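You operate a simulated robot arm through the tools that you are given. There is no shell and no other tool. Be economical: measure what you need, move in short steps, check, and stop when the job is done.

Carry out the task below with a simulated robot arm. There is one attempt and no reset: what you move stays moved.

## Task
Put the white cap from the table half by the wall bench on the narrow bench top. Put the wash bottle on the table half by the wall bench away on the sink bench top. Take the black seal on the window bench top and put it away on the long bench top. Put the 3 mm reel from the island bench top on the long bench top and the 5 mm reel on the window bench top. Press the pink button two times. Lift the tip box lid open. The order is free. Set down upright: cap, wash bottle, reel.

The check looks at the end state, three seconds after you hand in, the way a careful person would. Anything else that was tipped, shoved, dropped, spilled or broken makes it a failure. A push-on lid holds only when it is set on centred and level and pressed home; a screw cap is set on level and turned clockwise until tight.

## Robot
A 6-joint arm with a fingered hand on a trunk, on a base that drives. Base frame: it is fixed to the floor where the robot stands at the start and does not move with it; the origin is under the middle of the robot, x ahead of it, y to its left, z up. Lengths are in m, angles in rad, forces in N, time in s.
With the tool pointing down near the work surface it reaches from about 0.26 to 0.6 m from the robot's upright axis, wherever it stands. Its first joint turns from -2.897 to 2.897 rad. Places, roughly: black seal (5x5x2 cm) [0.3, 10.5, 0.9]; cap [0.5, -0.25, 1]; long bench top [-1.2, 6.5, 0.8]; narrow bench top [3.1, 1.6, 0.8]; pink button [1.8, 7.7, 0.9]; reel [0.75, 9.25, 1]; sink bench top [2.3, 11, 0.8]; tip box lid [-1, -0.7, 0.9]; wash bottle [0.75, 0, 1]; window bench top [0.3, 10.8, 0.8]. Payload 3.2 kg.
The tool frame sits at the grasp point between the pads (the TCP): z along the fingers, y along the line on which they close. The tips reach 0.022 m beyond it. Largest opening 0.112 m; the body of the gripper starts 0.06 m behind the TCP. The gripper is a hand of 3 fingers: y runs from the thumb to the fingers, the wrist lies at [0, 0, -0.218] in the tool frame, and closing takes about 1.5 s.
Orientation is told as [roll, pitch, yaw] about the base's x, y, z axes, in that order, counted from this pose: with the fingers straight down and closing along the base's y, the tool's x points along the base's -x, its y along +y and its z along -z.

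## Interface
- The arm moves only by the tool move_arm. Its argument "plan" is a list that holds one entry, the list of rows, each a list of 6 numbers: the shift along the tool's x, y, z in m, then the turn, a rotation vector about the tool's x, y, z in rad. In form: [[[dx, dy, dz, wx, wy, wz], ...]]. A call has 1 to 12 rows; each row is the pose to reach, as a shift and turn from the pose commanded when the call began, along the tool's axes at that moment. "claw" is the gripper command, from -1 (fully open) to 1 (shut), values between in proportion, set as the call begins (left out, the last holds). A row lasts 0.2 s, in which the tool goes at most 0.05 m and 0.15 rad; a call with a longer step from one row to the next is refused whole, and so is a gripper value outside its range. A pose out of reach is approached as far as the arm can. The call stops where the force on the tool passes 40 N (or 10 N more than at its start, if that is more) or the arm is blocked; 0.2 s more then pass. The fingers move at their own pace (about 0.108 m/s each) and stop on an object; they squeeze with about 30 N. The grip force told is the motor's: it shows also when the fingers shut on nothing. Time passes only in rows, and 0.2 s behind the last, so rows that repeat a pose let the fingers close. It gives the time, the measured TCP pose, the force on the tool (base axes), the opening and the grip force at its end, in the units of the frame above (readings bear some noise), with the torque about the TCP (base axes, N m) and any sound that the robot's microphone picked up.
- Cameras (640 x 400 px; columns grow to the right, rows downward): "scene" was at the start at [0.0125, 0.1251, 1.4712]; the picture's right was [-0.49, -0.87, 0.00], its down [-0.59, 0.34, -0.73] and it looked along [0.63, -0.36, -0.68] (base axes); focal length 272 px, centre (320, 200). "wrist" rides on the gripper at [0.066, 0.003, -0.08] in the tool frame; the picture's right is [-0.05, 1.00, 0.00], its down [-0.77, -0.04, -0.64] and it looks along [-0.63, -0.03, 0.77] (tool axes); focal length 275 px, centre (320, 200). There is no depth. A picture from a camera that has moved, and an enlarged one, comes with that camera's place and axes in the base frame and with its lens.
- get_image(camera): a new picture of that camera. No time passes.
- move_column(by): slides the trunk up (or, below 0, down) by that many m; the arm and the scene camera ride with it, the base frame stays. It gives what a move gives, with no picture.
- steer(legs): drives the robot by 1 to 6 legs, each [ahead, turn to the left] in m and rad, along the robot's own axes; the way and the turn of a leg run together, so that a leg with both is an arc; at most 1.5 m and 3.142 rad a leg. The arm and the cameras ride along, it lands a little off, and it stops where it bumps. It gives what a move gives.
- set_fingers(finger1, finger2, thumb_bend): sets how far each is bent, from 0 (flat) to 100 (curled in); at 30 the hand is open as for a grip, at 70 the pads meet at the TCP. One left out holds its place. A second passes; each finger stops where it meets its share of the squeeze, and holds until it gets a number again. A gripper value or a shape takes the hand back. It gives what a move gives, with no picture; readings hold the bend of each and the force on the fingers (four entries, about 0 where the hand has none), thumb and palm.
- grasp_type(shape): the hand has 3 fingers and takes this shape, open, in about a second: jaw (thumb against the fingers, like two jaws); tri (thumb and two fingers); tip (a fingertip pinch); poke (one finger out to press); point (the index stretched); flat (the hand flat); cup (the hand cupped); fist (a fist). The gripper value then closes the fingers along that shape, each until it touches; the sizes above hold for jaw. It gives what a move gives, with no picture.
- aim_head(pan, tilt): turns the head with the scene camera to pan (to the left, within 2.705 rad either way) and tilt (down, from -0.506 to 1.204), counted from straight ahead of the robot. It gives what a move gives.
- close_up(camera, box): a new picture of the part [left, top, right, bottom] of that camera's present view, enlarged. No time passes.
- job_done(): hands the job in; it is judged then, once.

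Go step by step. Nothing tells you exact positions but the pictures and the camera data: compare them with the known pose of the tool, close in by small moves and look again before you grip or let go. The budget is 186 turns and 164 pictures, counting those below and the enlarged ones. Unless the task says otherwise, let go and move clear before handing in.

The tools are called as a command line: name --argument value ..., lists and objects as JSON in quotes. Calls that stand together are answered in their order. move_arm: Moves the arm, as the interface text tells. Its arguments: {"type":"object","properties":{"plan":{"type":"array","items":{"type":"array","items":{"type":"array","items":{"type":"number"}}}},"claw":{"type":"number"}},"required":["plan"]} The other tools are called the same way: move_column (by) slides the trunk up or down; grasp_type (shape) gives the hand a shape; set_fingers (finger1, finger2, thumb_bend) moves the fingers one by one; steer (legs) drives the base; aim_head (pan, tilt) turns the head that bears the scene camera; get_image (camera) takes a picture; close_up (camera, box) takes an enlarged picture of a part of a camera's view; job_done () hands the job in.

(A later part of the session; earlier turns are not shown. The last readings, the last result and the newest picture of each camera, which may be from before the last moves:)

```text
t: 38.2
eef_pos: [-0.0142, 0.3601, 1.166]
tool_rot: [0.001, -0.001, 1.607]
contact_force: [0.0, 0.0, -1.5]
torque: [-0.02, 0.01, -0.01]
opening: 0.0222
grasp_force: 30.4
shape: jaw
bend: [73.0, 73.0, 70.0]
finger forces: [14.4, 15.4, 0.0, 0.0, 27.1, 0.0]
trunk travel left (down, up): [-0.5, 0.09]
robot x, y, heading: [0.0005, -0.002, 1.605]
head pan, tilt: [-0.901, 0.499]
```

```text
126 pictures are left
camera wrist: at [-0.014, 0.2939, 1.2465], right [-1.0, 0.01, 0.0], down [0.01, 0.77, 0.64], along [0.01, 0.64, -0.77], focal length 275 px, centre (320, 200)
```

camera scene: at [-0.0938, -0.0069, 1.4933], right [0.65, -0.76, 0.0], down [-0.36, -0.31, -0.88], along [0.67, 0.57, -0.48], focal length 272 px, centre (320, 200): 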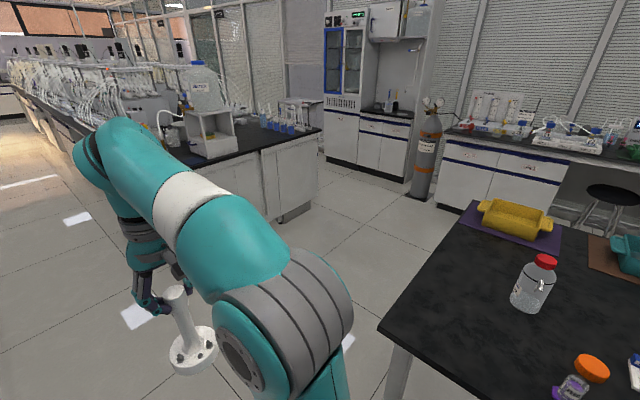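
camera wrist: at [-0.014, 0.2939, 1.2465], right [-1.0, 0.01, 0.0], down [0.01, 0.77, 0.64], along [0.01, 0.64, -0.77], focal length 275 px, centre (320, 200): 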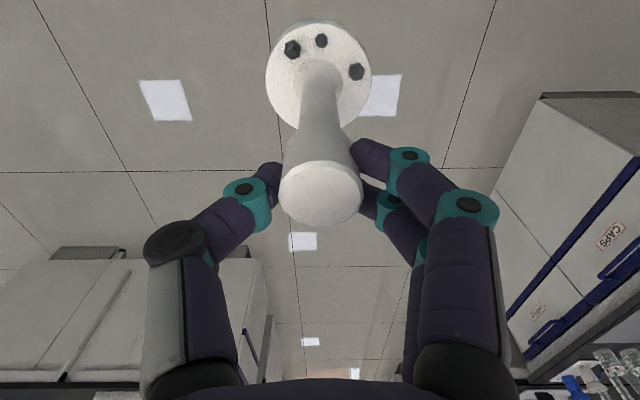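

steer --legs '[[1.0, 0], [0, -1.6], [1.3, 0]]'

aim_head --pan 0.3 --tilt 0.5

get_image --camera "scene"

```text
t: 53.5
eef_pos: [1.6708, 1.0107, 1.1678]
tool_rot: [0.001, -0.001, 0.022]
contact_force: [0.0, 0.1, -1.7]
torque: [0.01, 0.03, 0.0]
opening: 0.0219
grasp_force: 29.6
shape: jaw
bend: [73.0, 73.0, 70.0]
finger forces: [14.2, 15.4, 0.0, 0.0, 27.1, 0.0]
trunk travel left (down, up): [-0.5, 0.09]
robot x, y, heading: [1.3103, 1.0017, 0.021]
head pan, tilt: [-0.901, 0.499]
```

```text
t: 55.0
eef_pos: [1.672, 1.0103, 1.1679]
tool_rot: [0.001, 0.0, 0.021]
contact_force: [-0.1, 0.2, -1.4]
torque: [-0.02, -0.01, -0.01]
opening: 0.0221
grasp_force: 30.0
shape: jaw
bend: [73.0, 73.0, 70.0]
finger forces: [14.2, 15.4, 0.0, 0.1, 27.0, 0.0]
trunk travel left (down, up): [-0.5, 0.09]
robot x, y, heading: [1.3142, 1.0022, 0.022]
head pan, tilt: [0.3, 0.499]
```

```text
125 pictures are left
camera scene: at [1.335, 1.1952, 1.4933], right [0.32, -0.95, 0.0], down [-0.45, -0.15, -0.88], along [0.83, 0.28, -0.48], focal length 272 px, centre (320, 200)
```

scene: 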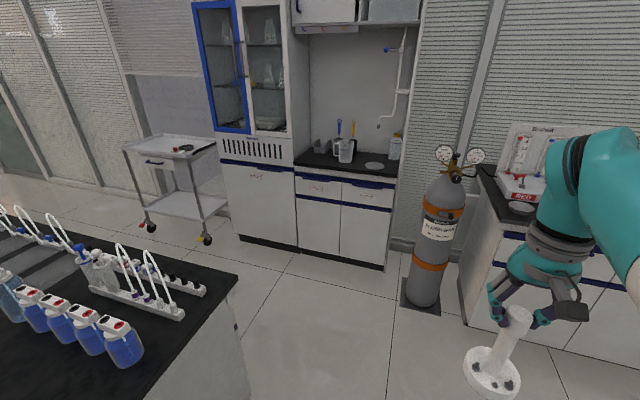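

steer --legs '[[0.8, 0], [0, 1.04], [0.66, 0], [0, -1.07]]'

aim_head --pan 0.1 --tilt 0.8

get_image --camera "scene"

```text
t: 67.8
eef_pos: [2.8059, 1.5725, 1.1672]
tool_rot: [0.0, 0.003, -0.048]
contact_force: [0.3, -0.2, -1.0]
torque: [0.01, -0.03, 0.0]
opening: 0.0223
grasp_force: 30.6
shape: jaw
bend: [73.0, 73.0, 70.0]
finger forces: [14.1, 15.4, 0.0, 0.0, 27.0, 0.1]
trunk travel left (down, up): [-0.5, 0.09]
robot x, y, heading: [2.4451, 1.5873, -0.048]
head pan, tilt: [0.3, 0.499]
```

```text
t: 68.6
eef_pos: [2.8054, 1.5732, 1.1675]
tool_rot: [0.002, 0.001, -0.047]
contact_force: [0.2, -0.8, -0.1]
torque: [0.01, 0.04, -0.01]
opening: 0.022
grasp_force: 30.0
shape: jaw
bend: [73.0, 73.0, 70.0]
finger forces: [14.0, 15.5, 0.0, 0.0, 27.0, 0.0]
trunk travel left (down, up): [-0.5, 0.09]
robot x, y, heading: [2.442, 1.5867, -0.045]
head pan, tilt: [0.099, 0.799]
```

```text
124 pictures are left
camera scene: at [2.4739, 1.7616, 1.4674], right [0.05, -1.0, 0.0], down [-0.72, -0.04, -0.7], along [0.7, 0.04, -0.72], focal length 272 px, centre (320, 200)
```

scene: 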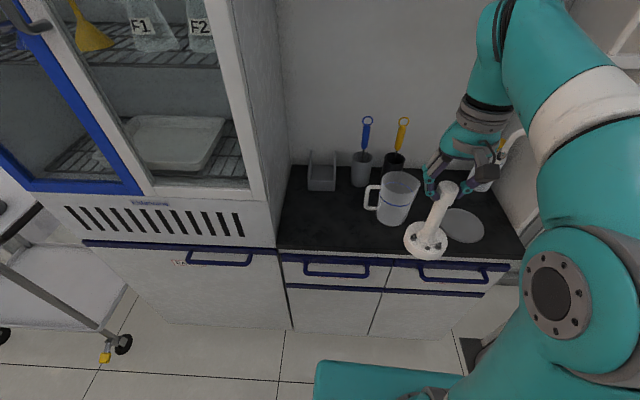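

Free bench spot at about (2.96, 1.75), left of the beaker. I shift left, then forward, above it.

move_arm --plan '[[[0, 0.045, 0, 0, 0, 0], [0, 0.09, 0, 0, 0, 0], [0, 0.135, 0, 0, 0, 0], [0, 0.18, 0, 0, 0, 0], [-0.04, 0.184, 0, 0, 0, 0], [-0.08, 0.184, 0, 0, 0, 0], [-0.12, 0.184, 0, 0, 0, 0], [-0.147, 0.184, 0, 0, 0, 0], [-0.147, 0.184, 0.04, 0, 0, 0], [-0.147, 0.184, 0.08, 0, 0, 0], [-0.147, 0.184, 0.1, 0, 0, 0]]]'

get_image --camera "scene"

get_image --camera "wrist"

```text
t: 71.0
eef_pos: [2.9647, 1.7502, 1.065]
tool_rot: [0.0, 0.001, -0.05]
contact_force: [0.2, -0.3, -0.5]
torque: [0.01, -0.04, 0.0]
opening: 0.0221
grasp_force: 30.0
shape: jaw
bend: [73.0, 73.0, 70.0]
finger forces: [14.3, 15.7, 0.1, 0.0, 26.9, 0.1]
out of reach, approached as far as the arm can: row 7, 8, 9, 10
trunk travel left (down, up): [-0.5, 0.09]
robot x, y, heading: [2.44, 1.59, -0.044]
head pan, tilt: [0.099, 0.799]
```

```text
123 pictures are left
camera scene: at [2.475, 1.7619, 1.4673], right [0.05, -1.0, 0.0], down [-0.72, -0.04, -0.7], along [0.7, 0.04, -0.72], focal length 272 px, centre (320, 200)
```

scene: 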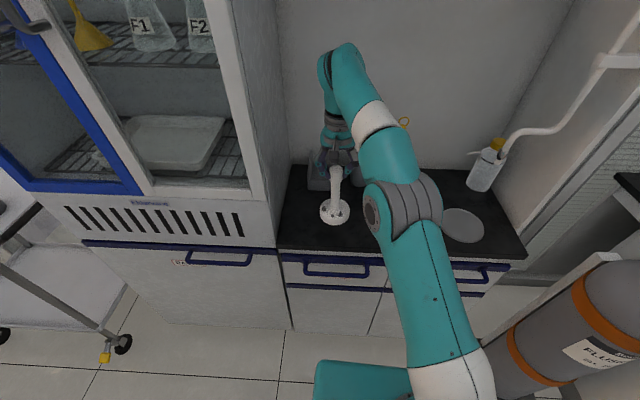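

```text
122 pictures are left
camera wrist: at [2.8984, 1.7568, 1.144], right [0.09, 1.0, 0.0], down [0.77, -0.07, 0.64], along [0.63, -0.06, -0.77], focal length 275 px, centre (320, 200)
```

wrist: 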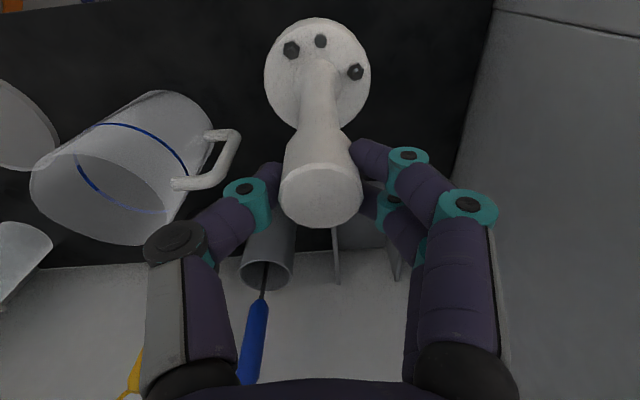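

move_arm --plan '[[[0, 0, 0.02, 0, 0, 0], [0, 0, 0.035, 0, 0, 0], [0, 0, 0.04, 0, 0, 0], [0, 0, 0.04, 0, 0, 0]]]'

close_up --camera "scene" --box '[270, 140, 400, 260]'

```text
t: 72.0
eef_pos: [2.9621, 1.7483, 1.0263]
tool_rot: [0.001, -0.003, -0.048]
contact_force: [-0.4, 0.2, -0.5]
torque: [0.01, -0.01, 0.0]
opening: 0.0219
grasp_force: 29.7
shape: jaw
bend: [73.0, 73.0, 70.0]
finger forces: [14.3, 15.7, 0.1, 0.0, 26.9, 0.1]
trunk travel left (down, up): [-0.5, 0.09]
robot x, y, heading: [2.4436, 1.5914, -0.044]
head pan, tilt: [0.099, 0.799]
```

```text
3.33 times, centred on (335, 200) of scene
camera zoom: at [2.4739, 1.7617, 1.4673], right [0.05, -1.0, 0.0], down [-0.72, -0.04, -0.7], along [0.7, 0.04, -0.72], focal length 908 px, centre (270, 200)
```

zoom: 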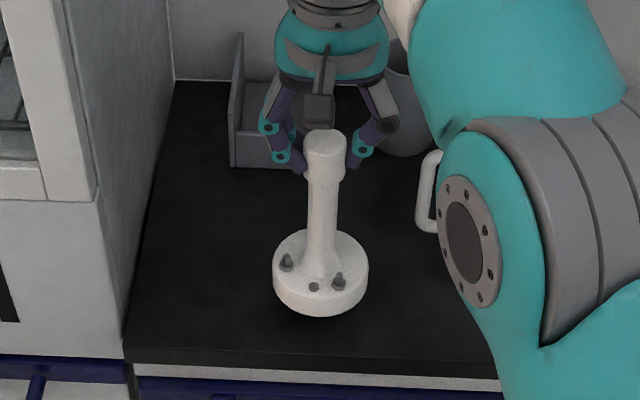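

move_arm --plan '[[[0, 0, 0.004, 0, 0, 0], [0, 0, 0.008, 0, 0, 0], [0, 0, 0.012, 0, 0, 0], [0, 0, 0.016, 0, 0, 0], [0, 0, 0.016, 0, 0, 0]]]'

close_up --camera "scene" --box '[270, 140, 400, 260]'

```text
t: 73.2
eef_pos: [2.9603, 1.748, 1.0103]
tool_rot: [0.002, -0.001, -0.047]
contact_force: [-0.2, 0.4, -0.4]
torque: [-0.01, -0.06, 0.02]
opening: 0.022
grasp_force: 29.8
shape: jaw
bend: [73.0, 73.0, 70.0]
finger forces: [14.3, 15.8, 0.0, 0.0, 26.8, 0.0]
trunk travel left (down, up): [-0.5, 0.09]
robot x, y, heading: [2.4425, 1.587, -0.043]
head pan, tilt: [0.099, 0.799]
```

```text
3.33 times, centred on (335, 200) of scene
camera zoom: at [2.4739, 1.7617, 1.4673], right [0.05, -1.0, 0.0], down [-0.72, -0.04, -0.7], along [0.7, 0.04, -0.72], focal length 908 px, centre (270, 200)
```

zoom: 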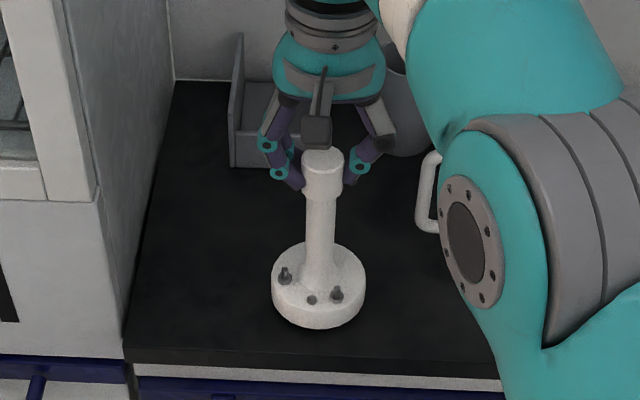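

move_arm --plan '[[[0, 0, 0.003, 0, 0, 0], [0, 0, 0.006, 0, 0, 0], [0, 0, 0.009, 0, 0, 0], [0, 0, 0.009, 0, 0, 0]]]'

close_up --camera "scene" --box '[300, 200, 360, 250]'

```text
t: 74.2
eef_pos: [2.9609, 1.7489, 1.0042]
tool_rot: [0.002, -0.003, -0.047]
contact_force: [0.0, -3.1, 15.5]
torque: [-0.05, -0.02, 0.01]
opening: 0.0227
grasp_force: 30.7
shape: jaw
bend: [74.0, 73.0, 70.0]
finger forces: [15.6, 17.3, 0.1, 0.0, 32.6, 0.0]
trunk travel left (down, up): [-0.5, 0.09]
robot x, y, heading: [2.4448, 1.5901, -0.041]
head pan, tilt: [0.099, 0.799]
```

```text
8.00 times, centred on (330, 225) of scene
camera zoom: at [2.4723, 1.7605, 1.4677], right [0.05, -1.0, 0.0], down [-0.72, -0.04, -0.7], along [0.7, 0.04, -0.72], focal length 2178 px, centre (240, 0)
```

zoom: 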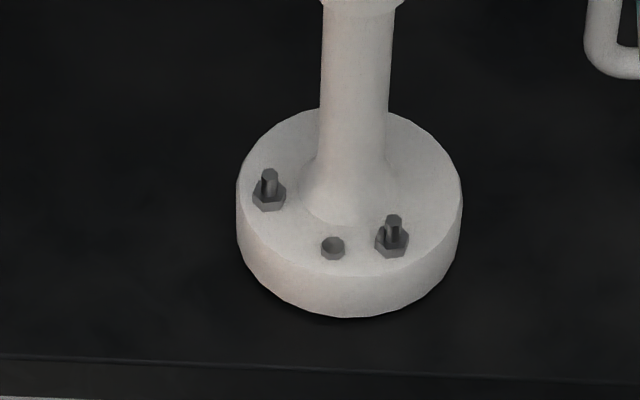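

It's standing on the bench. I relax and open the hand, then rise.

move_arm --plan '[[[0, 0, -0.003, 0, 0, 0], [0, 0, -0.003, 0, 0, 0], [0, 0, -0.003, 0, 0, 0], [0, 0, -0.003, 0, 0, 0], [0, 0, -0.003, 0, 0, 0], [0, 0, -0.02, 0, 0, 0], [0, 0, -0.05, 0, 0, 0], [0, 0, -0.09, 0, 0, 0], [0, 0, -0.13, 0, 0, 0], [0, 0, -0.16, 0, 0, 0], [0.04, 0, -0.16, 0, 0, 0], [0.08, 0, -0.16, 0, 0, 0]]]' --claw 0.1

get_image --camera "scene"

```text
t: 76.8
eef_pos: [2.8756, 1.7536, 1.161]
tool_rot: [0.001, -0.001, -0.047]
contact_force: [-0.6, 0.3, -0.1]
torque: [-0.02, 0.01, 0.0]
opening: 0.0499
grasp_force: 0.0
shape: jaw
bend: [73.0, 73.0, 70.0]
finger forces: [0.0, 0.0, 0.1, 0.0, 0.0, 0.0]
out of reach, approached as far as the arm can: row 8, 9, 10, 11
trunk travel left (down, up): [-0.5, 0.09]
robot x, y, heading: [2.4458, 1.59, -0.047]
head pan, tilt: [0.099, 0.799]
```

```text
118 pictures are left
camera scene: at [2.474, 1.7624, 1.4672], right [0.05, -1.0, 0.0], down [-0.72, -0.04, -0.7], along [0.7, 0.04, -0.72], focal length 272 px, centre (320, 200)
```

scene: 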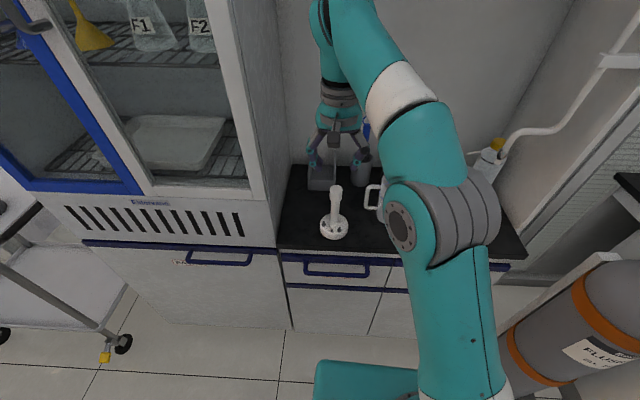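

Cap is placed upright. Before returning for the wash bottle I look along the right-hand aisle (+y) to plan the route, and tuck the arm.

move_arm --plan '[[[0.03, 0, 0, 0, 0, 0], [0.06, -0.02, 0, 0, 0, 0], [0.08, -0.06, 0, 0, 0, 0], [0.08, -0.1, 0, 0, 0, 0], [0.08, -0.14, 0, 0, 0, 0], [0.08, -0.18, 0, 0, 0, 0]]]'

aim_head --pan 1.7 --tilt 0.3

get_image --camera "scene"

```text
t: 78.2
eef_pos: [2.7911, 1.5789, 1.1598]
tool_rot: [0.002, 0.0, -0.047]
contact_force: [-0.5, 0.0, -0.1]
torque: [0.0, 0.04, -0.01]
opening: 0.0498
grasp_force: 0.1
shape: jaw
bend: [73.0, 73.0, 70.0]
finger forces: [0.1, 0.0, 0.0, 0.0, 0.0, 0.0]
trunk travel left (down, up): [-0.5, 0.09]
robot x, y, heading: [2.4458, 1.5879, -0.046]
head pan, tilt: [0.099, 0.799]
```

```text
t: 79.9
eef_pos: [2.7917, 1.5798, 1.1601]
tool_rot: [0.001, 0.0, -0.046]
contact_force: [1.2, 0.0, 0.2]
torque: [0.01, 0.01, 0.01]
opening: 0.05
grasp_force: 0.0
shape: jaw
bend: [73.0, 73.0, 70.0]
finger forces: [0.0, 0.1, 0.1, 0.0, 0.0, 0.0]
trunk travel left (down, up): [-0.5, 0.09]
robot x, y, heading: [2.449, 1.5857, -0.046]
head pan, tilt: [1.7, 0.3]
```

```text
117 pictures are left
camera scene: at [2.3854, 1.8502, 1.5117], right [1.0, 0.08, 0.0], down [0.02, -0.29, -0.96], along [-0.08, 0.95, -0.3], focal length 272 px, centre (320, 200)
```

scene: 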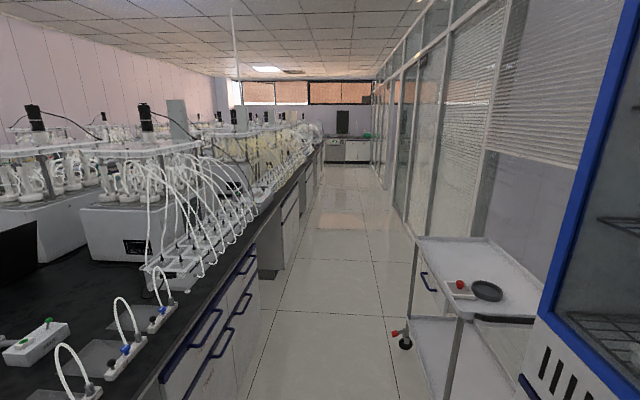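

Right-hand aisle is free for later. I drive back to the left side of the table for the wash bottle.

steer --legs '[[0, -2.08], [0.66, 0], [0, -1.02], [1.33, 0], [0, 1.57]]'

aim_head --pan 0.2 --tilt 0.8

get_image --camera "scene"

```text
t: 101.1
eef_pos: [0.8049, 0.628, 1.1595]
tool_rot: [0.002, -0.001, -1.55]
contact_force: [0.0, -0.3, -0.6]
torque: [0.02, 0.05, -0.02]
opening: 0.0501
grasp_force: 0.0
shape: jaw
bend: [73.0, 73.0, 70.0]
finger forces: [0.0, 0.0, 0.1, 0.0, 0.0, 0.1]
trunk travel left (down, up): [-0.5, 0.09]
robot x, y, heading: [0.7886, 0.9753, -1.546]
head pan, tilt: [1.7, 0.3]
```

```text
t: 102.7
eef_pos: [0.8048, 0.6267, 1.1599]
tool_rot: [0.001, -0.001, -1.548]
contact_force: [-0.4, 0.6, -0.5]
torque: [0.0, 0.0, -0.02]
opening: 0.0499
grasp_force: 0.0
shape: jaw
bend: [73.0, 73.0, 70.0]
finger forces: [0.0, 0.0, 0.1, 0.0, 0.1, 0.1]
trunk travel left (down, up): [-0.5, 0.09]
robot x, y, heading: [0.7904, 0.9772, -1.543]
head pan, tilt: [0.201, 0.799]
```

```text
116 pictures are left
camera scene: at [0.9737, 0.9596, 1.4674], right [-0.97, -0.22, 0.0], down [-0.16, 0.7, -0.7], along [0.16, -0.68, -0.72], focal length 272 px, centre (320, 200)
```

scene: 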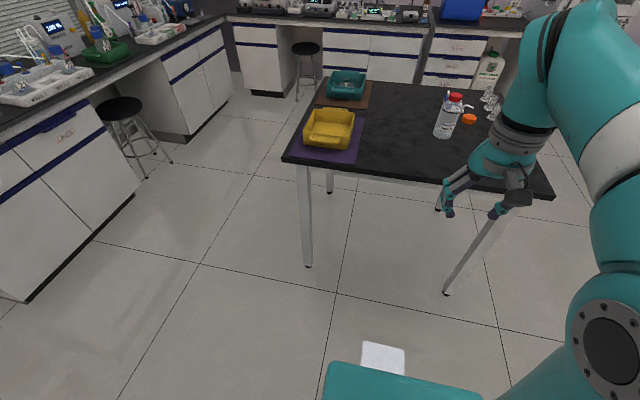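

steer --legs '[[0, 0.06], [0.54, 0]]'

get_image --camera "wrist"

get_image --camera "scene"

```text
t: 106.2
eef_pos: [0.8771, 0.0974, 1.1593]
tool_rot: [0.002, 0.0, -1.475]
contact_force: [-1.4, -0.4, 0.9]
torque: [-0.02, 0.01, 0.01]
opening: 0.0502
grasp_force: 0.0
shape: jaw
bend: [73.0, 73.0, 70.0]
finger forces: [0.1, 0.0, 0.0, 0.0, 0.1, 0.0]
trunk travel left (down, up): [-0.5, 0.09]
robot x, y, heading: [0.8365, 0.4427, -1.475]
head pan, tilt: [0.201, 0.799]
```

```text
115 pictures are left
camera wrist: at [0.8744, 0.163, 1.239], right [1.0, 0.05, 0.0], down [0.04, -0.77, 0.64], along [0.03, -0.64, -0.77], focal length 275 px, centre (320, 200)
```

wrist: 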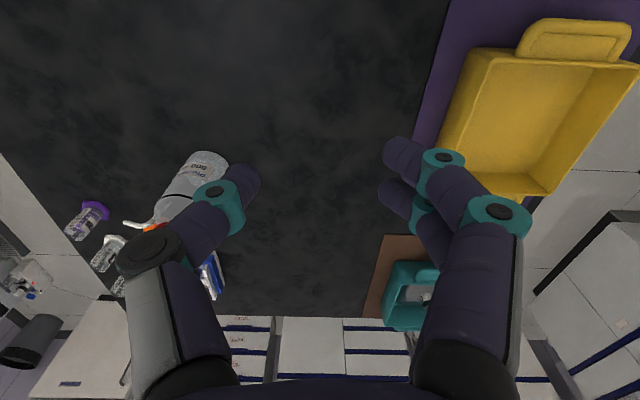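

```text
114 pictures are left
camera scene: at [1.022, 0.4393, 1.4674], right [-0.96, -0.29, 0.0], down [-0.21, 0.69, -0.7], along [0.2, -0.67, -0.72], focal length 272 px, centre (320, 200)
```

scene: 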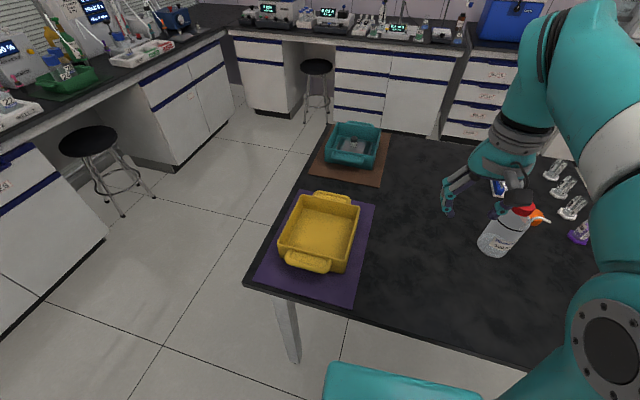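

move_arm --plan '[[[0, -0.045, 0, 0, 0, 0], [0, -0.09, 0, 0, 0, 0], [0, -0.135, 0, 0, 0, 0], [0, -0.18, 0, 0, 0, 0], [-0.04, -0.195, 0, 0, 0, 0], [-0.08, -0.195, 0, 0, 0, 0], [-0.12, -0.195, 0, 0, 0, 0], [-0.16, -0.195, 0, 0, 0, 0], [-0.165, -0.195, 0.03, 0, 0, 0], [-0.165, -0.195, 0.06, 0, 0, 0]]]' --claw -1

get_image --camera "wrist"

get_image --camera "scene"

```text
t: 108.4
eef_pos: [0.703, -0.0759, 1.0943]
tool_rot: [0.003, -0.001, -1.476]
contact_force: [-0.3, -1.2, 0.3]
torque: [0.06, 0.03, 0.0]
opening: 0.1121
grasp_force: 0.0
shape: jaw
bend: [30.0, 30.0, 30.0]
finger forces: [0.1, 0.1, 0.0, 0.1, 0.1, 0.0]
out of reach, approached as far as the arm can: row 7, 8, 9, 10
trunk travel left (down, up): [-0.5, 0.09]
robot x, y, heading: [0.8377, 0.4399, -1.478]
head pan, tilt: [0.201, 0.799]
```

```text
113 pictures are left
camera wrist: at [0.6991, -0.0096, 1.1726], right [1.0, 0.05, 0.0], down [0.04, -0.77, 0.64], along [0.03, -0.63, -0.77], focal length 275 px, centre (320, 200)
```

wrist: 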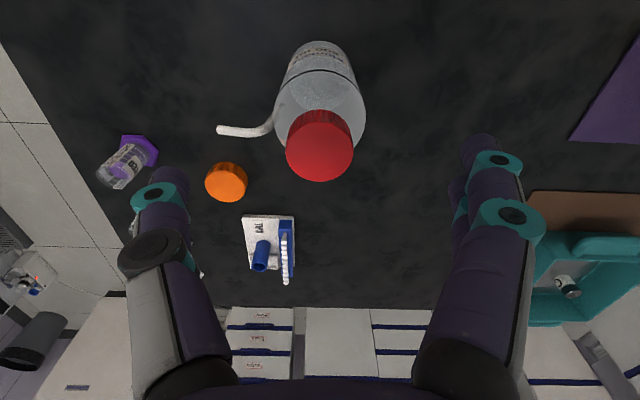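

```text
112 pictures are left
camera scene: at [1.0209, 0.4369, 1.4675], right [-0.96, -0.29, 0.0], down [-0.21, 0.69, -0.7], along [0.2, -0.67, -0.72], focal length 272 px, centre (320, 200)
```

scene: 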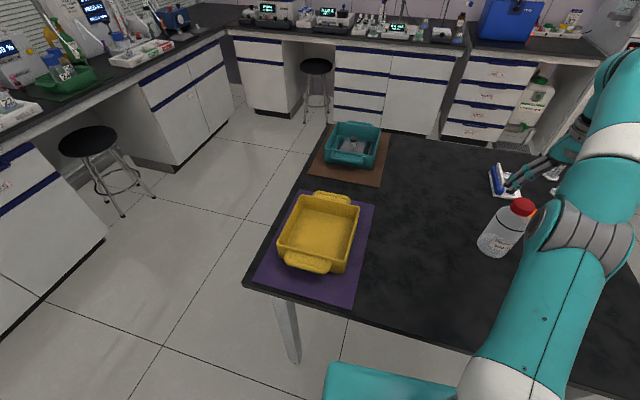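

move_arm --plan '[[[-0.004, 0.004, 0.03, 0, 0, 0], [-0.004, 0.004, 0.055, 0, 0, 0], [-0.004, 0.004, 0.055, 0, 0, 0]]]'

get_image --camera "wrist"

```text
t: 109.2
eef_pos: [0.707, -0.08, 1.0372]
tool_rot: [0.002, -0.002, -1.476]
contact_force: [0.4, 0.2, 0.5]
torque: [0.02, 0.01, -0.02]
opening: 0.1119
grasp_force: 0.0
shape: jaw
bend: [30.0, 30.0, 30.0]
finger forces: [0.0, 0.0, 0.1, 0.0, 0.0, 0.0]
trunk travel left (down, up): [-0.5, 0.09]
robot x, y, heading: [0.8379, 0.4405, -1.475]
head pan, tilt: [0.201, 0.799]
```

```text
111 pictures are left
camera wrist: at [0.7033, -0.0135, 1.1167], right [1.0, 0.05, 0.0], down [0.04, -0.77, 0.64], along [0.03, -0.64, -0.77], focal length 275 px, centre (320, 200)
```

wrist: 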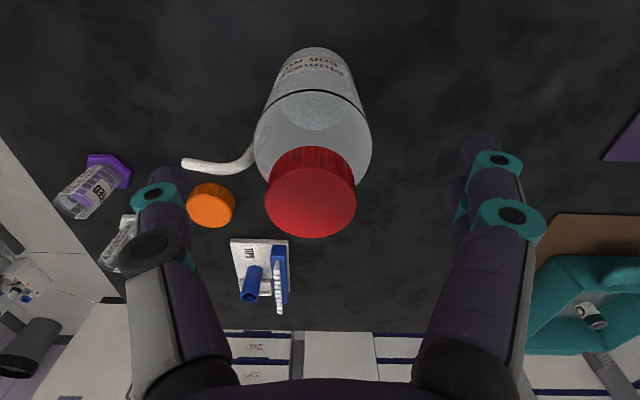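

move_arm --plan '[[[-0.007, -0.004, 0.006, 0, 0, 0], [-0.007, -0.004, 0.006, 0, 0, 0], [-0.007, -0.004, 0.006, 0, 0, 0], [-0.007, -0.004, 0.006, 0, 0, 0], [-0.007, -0.004, 0.006, 0, 0, 0], [-0.007, -0.004, 0.006, 0, 0, 0]]]' --claw 0.1

get_image --camera "wrist"

```text
t: 110.6
eef_pos: [0.7044, -0.0858, 1.0318]
tool_rot: [0.002, 0.0, -1.476]
contact_force: [-0.6, 0.0, 0.0]
torque: [0.0, 0.03, -0.02]
opening: 0.0509
grasp_force: 0.2
shape: jaw
bend: [73.0, 73.0, 70.0]
finger forces: [0.0, 0.0, 0.0, 0.1, 0.1, 0.0]
trunk travel left (down, up): [-0.5, 0.09]
robot x, y, heading: [0.8358, 0.4424, -1.475]
head pan, tilt: [0.201, 0.799]
```

```text
110 pictures are left
camera wrist: at [0.7008, -0.0199, 1.1111], right [1.0, 0.05, 0.0], down [0.04, -0.77, 0.64], along [0.03, -0.64, -0.77], focal length 275 px, centre (320, 200)
```

wrist: 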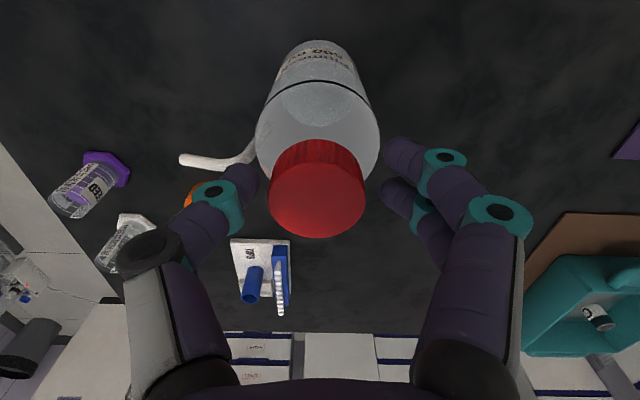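

move_arm --plan '[[[0, 0, 0, 0, 0, 0], [0, 0, 0, 0, 0, 0], [0, 0, 0, 0, 0, 0], [0, 0, 0, 0, 0, 0], [0, 0, 0, 0, 0, 0]]]' --claw 1

get_image --camera "wrist"

```text
t: 111.8
eef_pos: [0.7045, -0.0861, 1.032]
tool_rot: [0.0, 0.0, -1.474]
contact_force: [1.4, 0.4, -0.2]
torque: [-0.03, -0.1, 0.06]
opening: 0.0153
grasp_force: 29.7
shape: jaw
bend: [73.0, 73.0, 72.0]
finger forces: [0.0, 16.4, 0.0, 0.1, 20.1, 0.1]
trunk travel left (down, up): [-0.5, 0.09]
robot x, y, heading: [0.8401, 0.4392, -1.474]
head pan, tilt: [0.201, 0.799]
```

```text
109 pictures are left
camera wrist: at [0.7009, -0.0199, 1.1111], right [1.0, 0.05, 0.0], down [0.04, -0.77, 0.64], along [0.03, -0.64, -0.77], focal length 275 px, centre (320, 200)
```

wrist: 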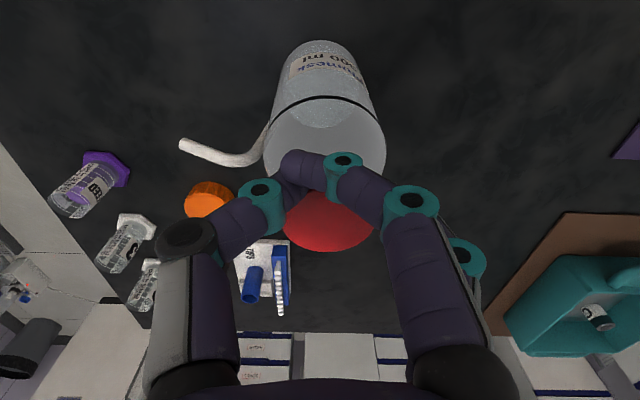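

Near finger slipped past on the near side; I open and shift forward.

move_arm --plan '[[[0, 0, 0, 0, 0, 0], [0, 0, 0, 0, 0, 0], [0, 0, 0, 0, 0, 0], [0, 0, 0, 0, 0, 0], [0, 0, 0, 0, 0, 0]]]' --claw -0.3

get_image --camera "wrist"

```text
t: 113.0
eef_pos: [0.7033, -0.0853, 1.0322]
tool_rot: [0.001, 0.0, -1.477]
contact_force: [0.8, 0.2, 0.1]
torque: [-0.03, 0.0, 0.03]
opening: 0.0723
grasp_force: 0.1
shape: jaw
bend: [70.0, 70.0, 67.0]
finger forces: [0.0, 0.0, 0.0, 0.0, 0.1, 0.0]
trunk travel left (down, up): [-0.5, 0.09]
robot x, y, heading: [0.8357, 0.4382, -1.472]
head pan, tilt: [0.201, 0.799]
```

```text
108 pictures are left
camera wrist: at [0.7008, -0.0199, 1.1111], right [1.0, 0.05, 0.0], down [0.04, -0.77, 0.64], along [0.03, -0.64, -0.77], focal length 275 px, centre (320, 200)
```

wrist: 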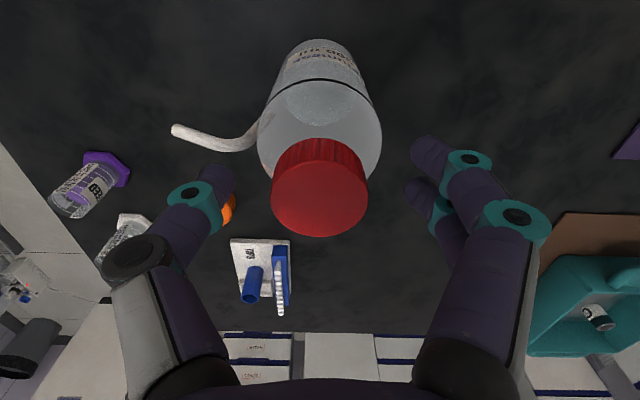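

move_arm --plan '[[[-0.006, 0, 0, 0, 0, 0], [-0.006, 0, 0, 0, 0, 0], [-0.006, 0, 0, 0, 0, 0], [-0.006, 0, 0, 0, 0, 0], [-0.006, 0, 0, 0, 0, 0], [-0.006, 0, 0, 0, 0, 0], [-0.006, 0, 0, 0, 0, 0]]]' --claw 1

get_image --camera "wrist"

```text
t: 114.6
eef_pos: [0.7048, -0.0919, 1.0316]
tool_rot: [0.003, -0.003, -1.476]
contact_force: [1.1, 0.4, -0.5]
torque: [-0.01, -0.04, -0.02]
opening: 0.0297
grasp_force: 30.1
shape: jaw
bend: [74.0, 74.0, 70.0]
finger forces: [11.9, 11.6, 0.1, 0.0, 22.8, 0.1]
trunk travel left (down, up): [-0.5, 0.09]
robot x, y, heading: [0.8378, 0.4419, -1.476]
head pan, tilt: [0.201, 0.799]
```

```text
107 pictures are left
camera wrist: at [0.7016, -0.0261, 1.111], right [1.0, 0.05, 0.0], down [0.04, -0.77, 0.64], along [0.03, -0.64, -0.77], focal length 275 px, centre (320, 200)
```

wrist: 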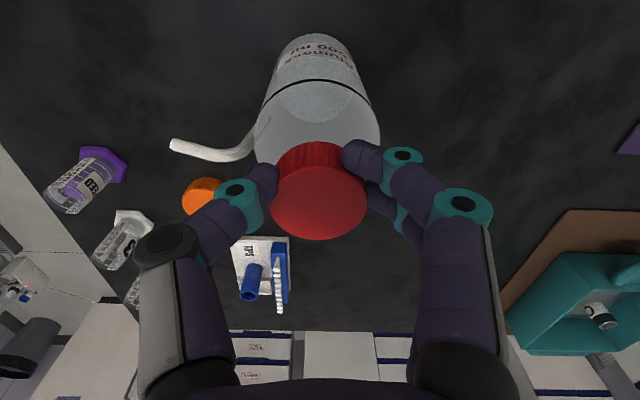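

Even grip on the red cap. I lift and check.

move_arm --plan '[[[0, 0, -0.02, 0, 0, 0], [0, 0, -0.05, 0, 0, 0], [0, 0, -0.08, 0, 0, 0], [0.03, 0, -0.11, 0, 0, 0], [0.07, 0.02, -0.13, 0, 0, 0], [0.11, 0.05, -0.13, 0, 0, 0], [0.15, 0.09, -0.13, 0, 0, 0], [0.18, 0.13, -0.13, 0, 0, 0], [0.18, 0.17, -0.13, 0, 0, 0], [0.18, 0.19, -0.13, 0, 0, 0]]]'

get_image --camera "wrist"

```text
refused: row 7 steps farther than a row can; nothing moved
```

```text
106 pictures are left
camera wrist: at [0.7016, -0.0261, 1.111], right [1.0, 0.05, 0.0], down [0.04, -0.77, 0.64], along [0.03, -0.64, -0.77], focal length 275 px, centre (320, 200)
```

wrist: 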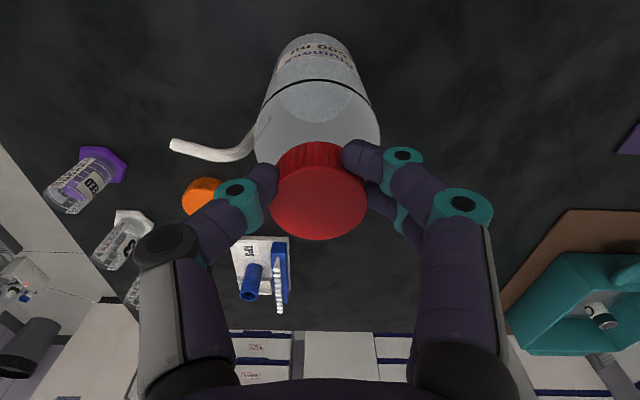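

move_arm --plan '[[[0, 0, -0.02, 0, 0, 0], [0, 0, -0.05, 0, 0, 0], [0, 0, -0.08, 0, 0, 0], [0.03, 0, -0.11, 0, 0, 0], [0.06, 0.02, -0.13, 0, 0, 0], [0.09, 0.05, -0.13, 0, 0, 0], [0.12, 0.08, -0.13, 0, 0, 0], [0.15, 0.11, -0.13, 0, 0, 0], [0.18, 0.14, -0.13, 0, 0, 0], [0.18, 0.18, -0.13, 0, 0, 0]]]'

get_image --camera "wrist"

```text
t: 116.8
eef_pos: [0.8668, 0.1053, 1.1628]
tool_rot: [0.002, -0.001, -1.478]
contact_force: [1.2, -0.5, -0.2]
torque: [0.0, 0.01, -0.01]
opening: 0.0231
grasp_force: 30.1
shape: jaw
bend: [77.0, 73.0, 73.0]
finger forces: [1.6, 16.3, 0.0, 0.1, 16.0, 0.0]
out of reach, approached as far as the arm can: row 2, 3, 4, 5
trunk travel left (down, up): [-0.5, 0.09]
robot x, y, heading: [0.8422, 0.4409, -1.473]
head pan, tilt: [0.201, 0.799]
```

```text
105 pictures are left
camera wrist: at [0.8631, 0.1713, 1.2414], right [1.0, 0.05, 0.0], down [0.04, -0.77, 0.64], along [0.03, -0.64, -0.77], focal length 275 px, centre (320, 200)
```

wrist: 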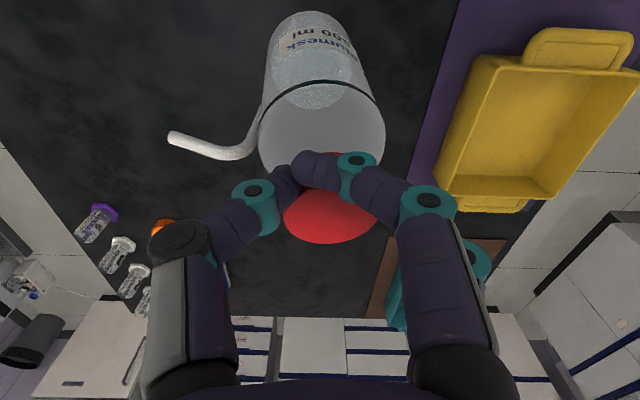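

The bottle crept in the grip; I set it straight down here on the table and regrip lower.

move_arm --plan '[[[0, 0, 0.02, 0, 0, 0], [0, 0, 0.04, 0, 0, 0], [0, 0, 0.06, 0, 0, 0], [0, 0, 0.08, 0, 0, 0], [0, 0, 0.095, 0, 0, 0], [0, 0, 0.105, 0, 0, 0], [0, 0, 0.11, 0, 0, 0]]]'

get_image --camera "wrist"

aim_head --pan -0.1 --tilt 0.9

get_image --camera "scene"

```text
t: 118.4
eef_pos: [0.8656, 0.1014, 1.053]
tool_rot: [0.001, 0.0, -1.477]
contact_force: [-0.1, -0.5, -1.2]
torque: [0.04, 0.0, 0.0]
opening: 0.0225
grasp_force: 29.9
shape: jaw
bend: [77.0, 73.0, 73.0]
finger forces: [1.0, 16.1, 0.0, 0.0, 16.1, 0.0]
trunk travel left (down, up): [-0.5, 0.09]
robot x, y, heading: [0.8377, 0.4441, -1.472]
head pan, tilt: [0.201, 0.799]
```

```text
104 pictures are left
camera wrist: at [0.8625, 0.1683, 1.1319], right [1.0, 0.05, 0.0], down [0.04, -0.77, 0.64], along [0.03, -0.64, -0.77], focal length 275 px, centre (320, 200)
```

wrist: 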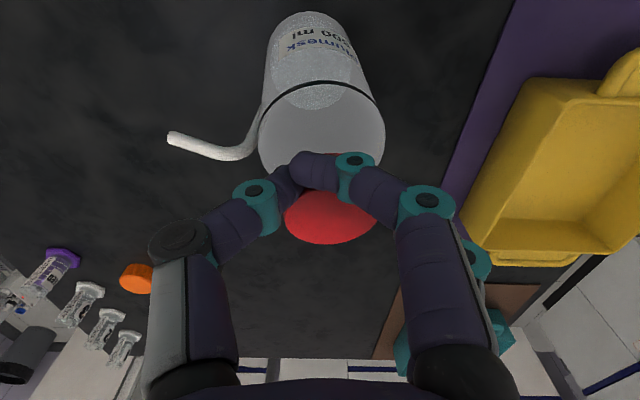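

```text
t: 119.2
eef_pos: [0.8663, 0.1015, 1.0528]
tool_rot: [0.004, 0.0, -1.476]
contact_force: [-0.5, 0.8, -1.7]
torque: [-0.01, -0.02, 0.02]
opening: 0.0224
grasp_force: 29.9
shape: jaw
bend: [77.0, 73.0, 73.0]
finger forces: [1.1, 16.0, 0.0, 0.1, 16.1, 0.1]
trunk travel left (down, up): [-0.5, 0.09]
robot x, y, heading: [0.8365, 0.4407, -1.475]
head pan, tilt: [-0.099, 0.901]
```

```text
103 pictures are left
camera scene: at [0.9982, 0.4413, 1.4595], right [-1.0, 0.0, 0.0], down [0.0, 0.78, -0.62], along [0.0, -0.62, -0.78], focal length 272 px, centre (320, 200)
```

scene: 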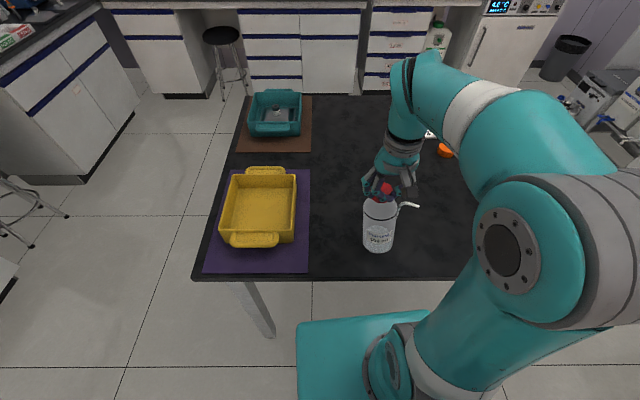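

move_arm --plan '[[[0, 0, 0.004, 0, 0, 0], [0, 0, 0.008, 0, 0, 0], [0, 0, 0.012, 0, 0, 0], [0, 0, 0.016, 0, 0, 0], [0, 0, 0.02, 0, 0, 0]]]'

close_up --camera "scene" --box '[330, 160, 450, 280]'

```text
t: 120.4
eef_pos: [0.8645, 0.1041, 1.0323]
tool_rot: [0.002, -0.003, -1.476]
contact_force: [0.4, 0.9, 5.7]
torque: [-0.03, -0.06, -0.02]
opening: 0.0227
grasp_force: 30.1
shape: jaw
bend: [77.0, 73.0, 73.0]
finger forces: [1.4, 16.2, 0.0, 0.0, 17.5, 0.0]
trunk travel left (down, up): [-0.5, 0.09]
robot x, y, heading: [0.8415, 0.4396, -1.473]
head pan, tilt: [-0.099, 0.901]
```

```text
3.33 times, centred on (390, 220) of scene
camera zoom: at [0.9981, 0.4421, 1.4596], right [-1.0, 0.0, 0.0], down [0.0, 0.78, -0.62], along [0.0, -0.62, -0.78], focal length 908 px, centre (87, 133)
```

zoom: 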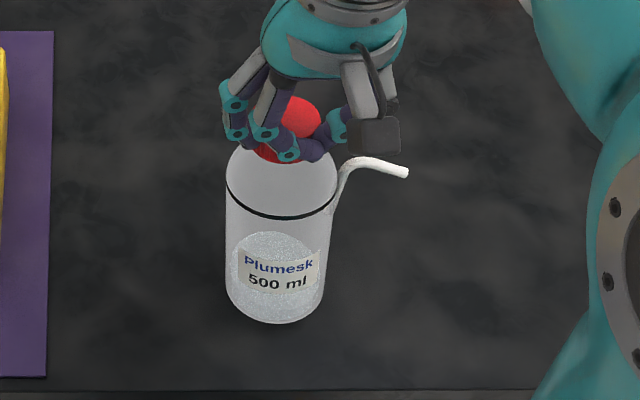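

Bottle stands on the table. I release, rise, and back the robot off so I can grip its body with a tilted hand.

move_arm --plan '[[[0, 0, 0, 0, 0, 0], [0, 0, 0, 0, 0, 0], [0, 0, 0, 0, 0, 0], [0, 0, 0, 0, 0, 0], [0, 0, 0, 0, 0, 0], [0, 0, 0, 0, 0, 0], [0, 0, -0.03, 0, 0, 0], [0, 0, -0.07, 0, 0, 0], [0, 0, -0.11, 0, 0, 0], [0, 0, -0.13, 0, 0, 0]]]' --claw -1

steer --legs '[[-0.22, 0]]'

move_arm --plan '[[[0, 0, 0, 0, -0.14, 0], [0, 0, 0, 0, -0.28, 0], [0, 0, 0, 0, -0.42, 0], [0, 0, 0, 0, -0.56, 0], [0, 0, 0, 0, -0.7, 0], [0, 0, 0, 0, -0.84, 0], [0, 0, 0, 0, -0.95, 0]]]'

get_image --camera "wrist"

get_image --camera "scene"

```text
t: 122.6
eef_pos: [0.868, 0.1039, 1.1641]
tool_rot: [0.002, 0.001, -1.477]
contact_force: [-0.5, -0.5, -0.2]
torque: [-0.02, 0.01, 0.0]
opening: 0.1122
grasp_force: 0.0
shape: jaw
bend: [30.0, 30.0, 30.0]
finger forces: [0.1, 0.0, 0.0, 0.0, 0.1, 0.0]
trunk travel left (down, up): [-0.5, 0.09]
robot x, y, heading: [0.8359, 0.4417, -1.479]
head pan, tilt: [-0.099, 0.901]
```

```text
t: 124.3
eef_pos: [0.8434, 0.3276, 1.164]
tool_rot: [0.002, -0.002, -1.488]
contact_force: [-0.5, -1.1, 0.3]
torque: [0.02, 0.0, -0.02]
opening: 0.1122
grasp_force: 0.0
shape: jaw
bend: [30.0, 30.0, 30.0]
finger forces: [0.1, 0.1, 0.1, 0.0, 0.0, 0.0]
trunk travel left (down, up): [-0.5, 0.09]
robot x, y, heading: [0.8186, 0.6664, -1.49]
head pan, tilt: [-0.099, 0.901]
```

```text
t: 125.9
eef_pos: [0.8432, 0.3233, 1.1618]
tool_rot: [0.003, -0.942, -1.49]
contact_force: [0.2, -0.5, -0.1]
torque: [-0.02, 0.03, -0.01]
opening: 0.112
grasp_force: 0.1
shape: jaw
bend: [30.0, 30.0, 30.0]
finger forces: [0.0, 0.0, 0.0, 0.0, 0.1, 0.1]
trunk travel left (down, up): [-0.5, 0.09]
robot x, y, heading: [0.8189, 0.6647, -1.489]
head pan, tilt: [-0.099, 0.901]
```

```text
101 pictures are left
camera wrist: at [0.8383, 0.4285, 1.1532], right [1.0, 0.06, 0.04], down [-0.04, 0.06, 1.0], along [0.05, -1.0, 0.06], focal length 275 px, centre (320, 200)
```

wrist: 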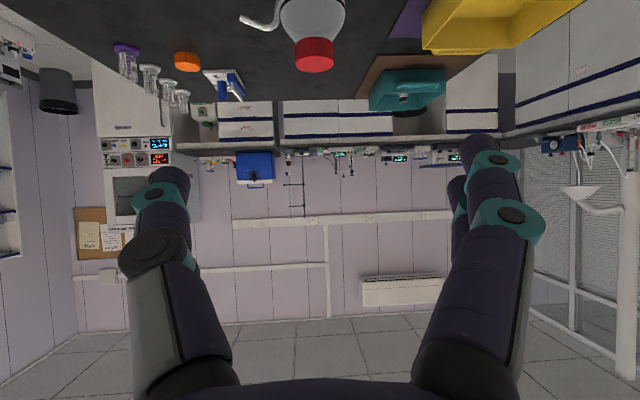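

```text
100 pictures are left
camera scene: at [0.978, 0.6633, 1.4597], right [-1.0, 0.02, 0.0], down [0.01, 0.78, -0.62], along [-0.01, -0.62, -0.78], focal length 272 px, centre (320, 200)
```

scene: 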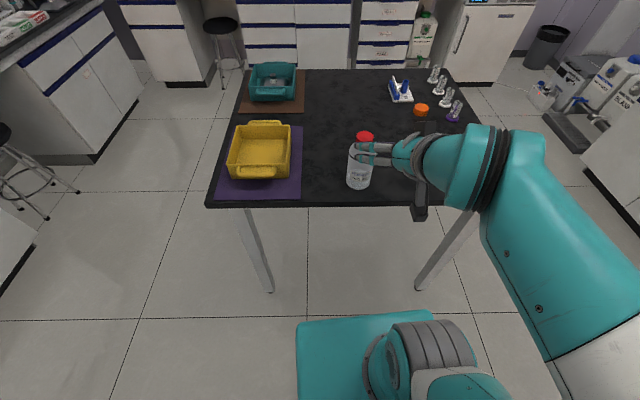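

Bottle stands at about (0.856, 0.115). I go to a pre-grasp pose behind and above it along the tilted tool axis.

move_arm --plan '[[[0.017, 0.0015, 0.039, 0, 0, 0], [0.035, 0.003, 0.078, 0, 0, 0], [0.052, 0.0045, 0.117, 0, 0, 0], [0.07, 0.006, 0.157, 0, 0, 0], [0.07, 0.006, 0.157, 0, 0, 0]]]'

get_image --camera "wrist"

get_image --camera "scene"

```text
t: 127.1
eef_pos: [0.8545, 0.2382, 1.0143]
tool_rot: [0.003, -0.95, -1.49]
contact_force: [0.1, 0.0, 0.6]
torque: [-0.01, 0.0, -0.02]
opening: 0.1121
grasp_force: 0.1
shape: jaw
bend: [30.0, 30.0, 30.0]
finger forces: [0.0, 0.0, 0.0, 0.0, 0.0, 0.0]
out of reach, approached as far as the arm can: row 3
trunk travel left (down, up): [-0.5, 0.09]
robot x, y, heading: [0.8167, 0.6637, -1.486]
head pan, tilt: [-0.099, 0.901]
```

```text
99 pictures are left
camera wrist: at [0.8493, 0.3431, 1.0076], right [1.0, 0.06, 0.04], down [-0.04, 0.07, 1.0], along [0.05, -1.0, 0.07], focal length 275 px, centre (320, 200)
```

wrist: 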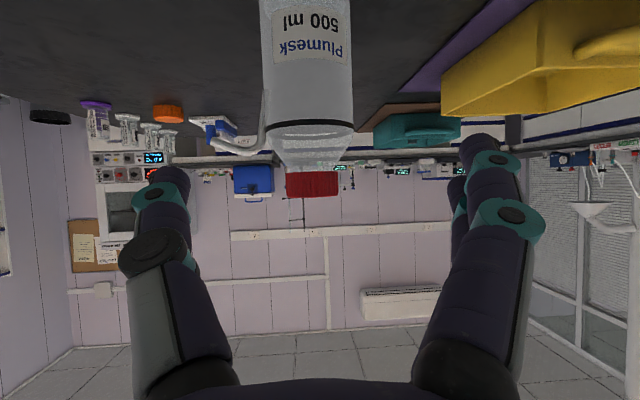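

```text
98 pictures are left
camera scene: at [0.978, 0.6635, 1.4594], right [-1.0, 0.02, 0.0], down [0.01, 0.78, -0.62], along [-0.01, -0.62, -0.78], focal length 272 px, centre (320, 200)
```

scene: 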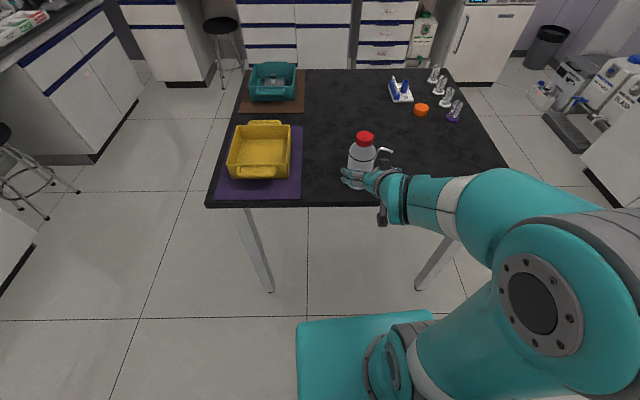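

move_arm --plan '[[[0.001, -0.013, 0.03, 0, 0, 0], [0.002, -0.013, 0.07, 0, 0, 0], [0.003, -0.013, 0.11, 0, 0, 0], [0.0035, -0.013, 0.145, 0, 0, 0], [0.0035, -0.013, 0.145, 0, 0, 0]]]'

get_image --camera "wrist"

close_up --camera "scene" --box '[310, 110, 430, 210]'

```text
t: 128.3
eef_pos: [0.8564, 0.1227, 0.9312]
tool_rot: [0.002, -0.951, -1.489]
contact_force: [0.4, 0.1, 0.1]
torque: [-0.01, 0.01, 0.03]
opening: 0.1117
grasp_force: 0.0
shape: jaw
bend: [30.0, 30.0, 30.0]
finger forces: [0.1, 0.0, 0.1, 0.1, 0.0, 0.0]
trunk travel left (down, up): [-0.5, 0.09]
robot x, y, heading: [0.8172, 0.6671, -1.491]
head pan, tilt: [-0.099, 0.901]
```

```text
97 pictures are left
camera wrist: at [0.8514, 0.2271, 0.9221], right [1.0, 0.06, 0.04], down [-0.04, 0.07, 1.0], along [0.05, -1.0, 0.07], focal length 275 px, centre (320, 200)
```

wrist: 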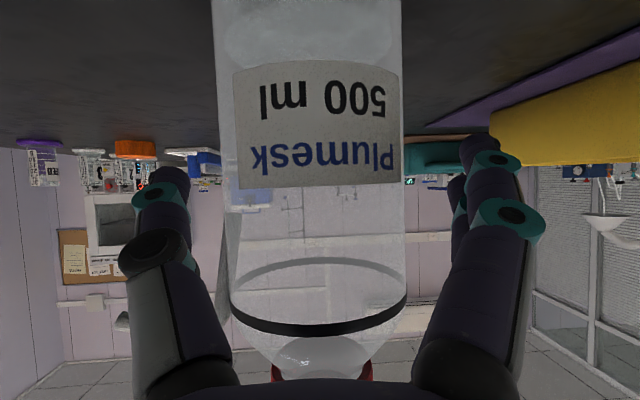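

```text
4.00 times, centred on (370, 160) of scene
camera zoom: at [0.978, 0.6635, 1.4594], right [-1.0, 0.02, 0.0], down [0.01, 0.78, -0.62], along [-0.01, -0.62, -0.78], focal length 1089 px, centre (120, 360)
```

zoom: 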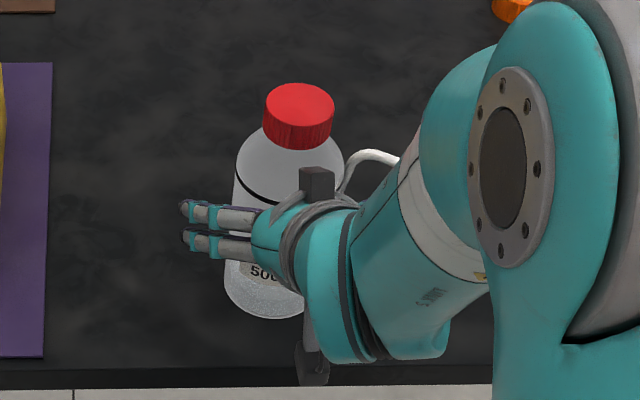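

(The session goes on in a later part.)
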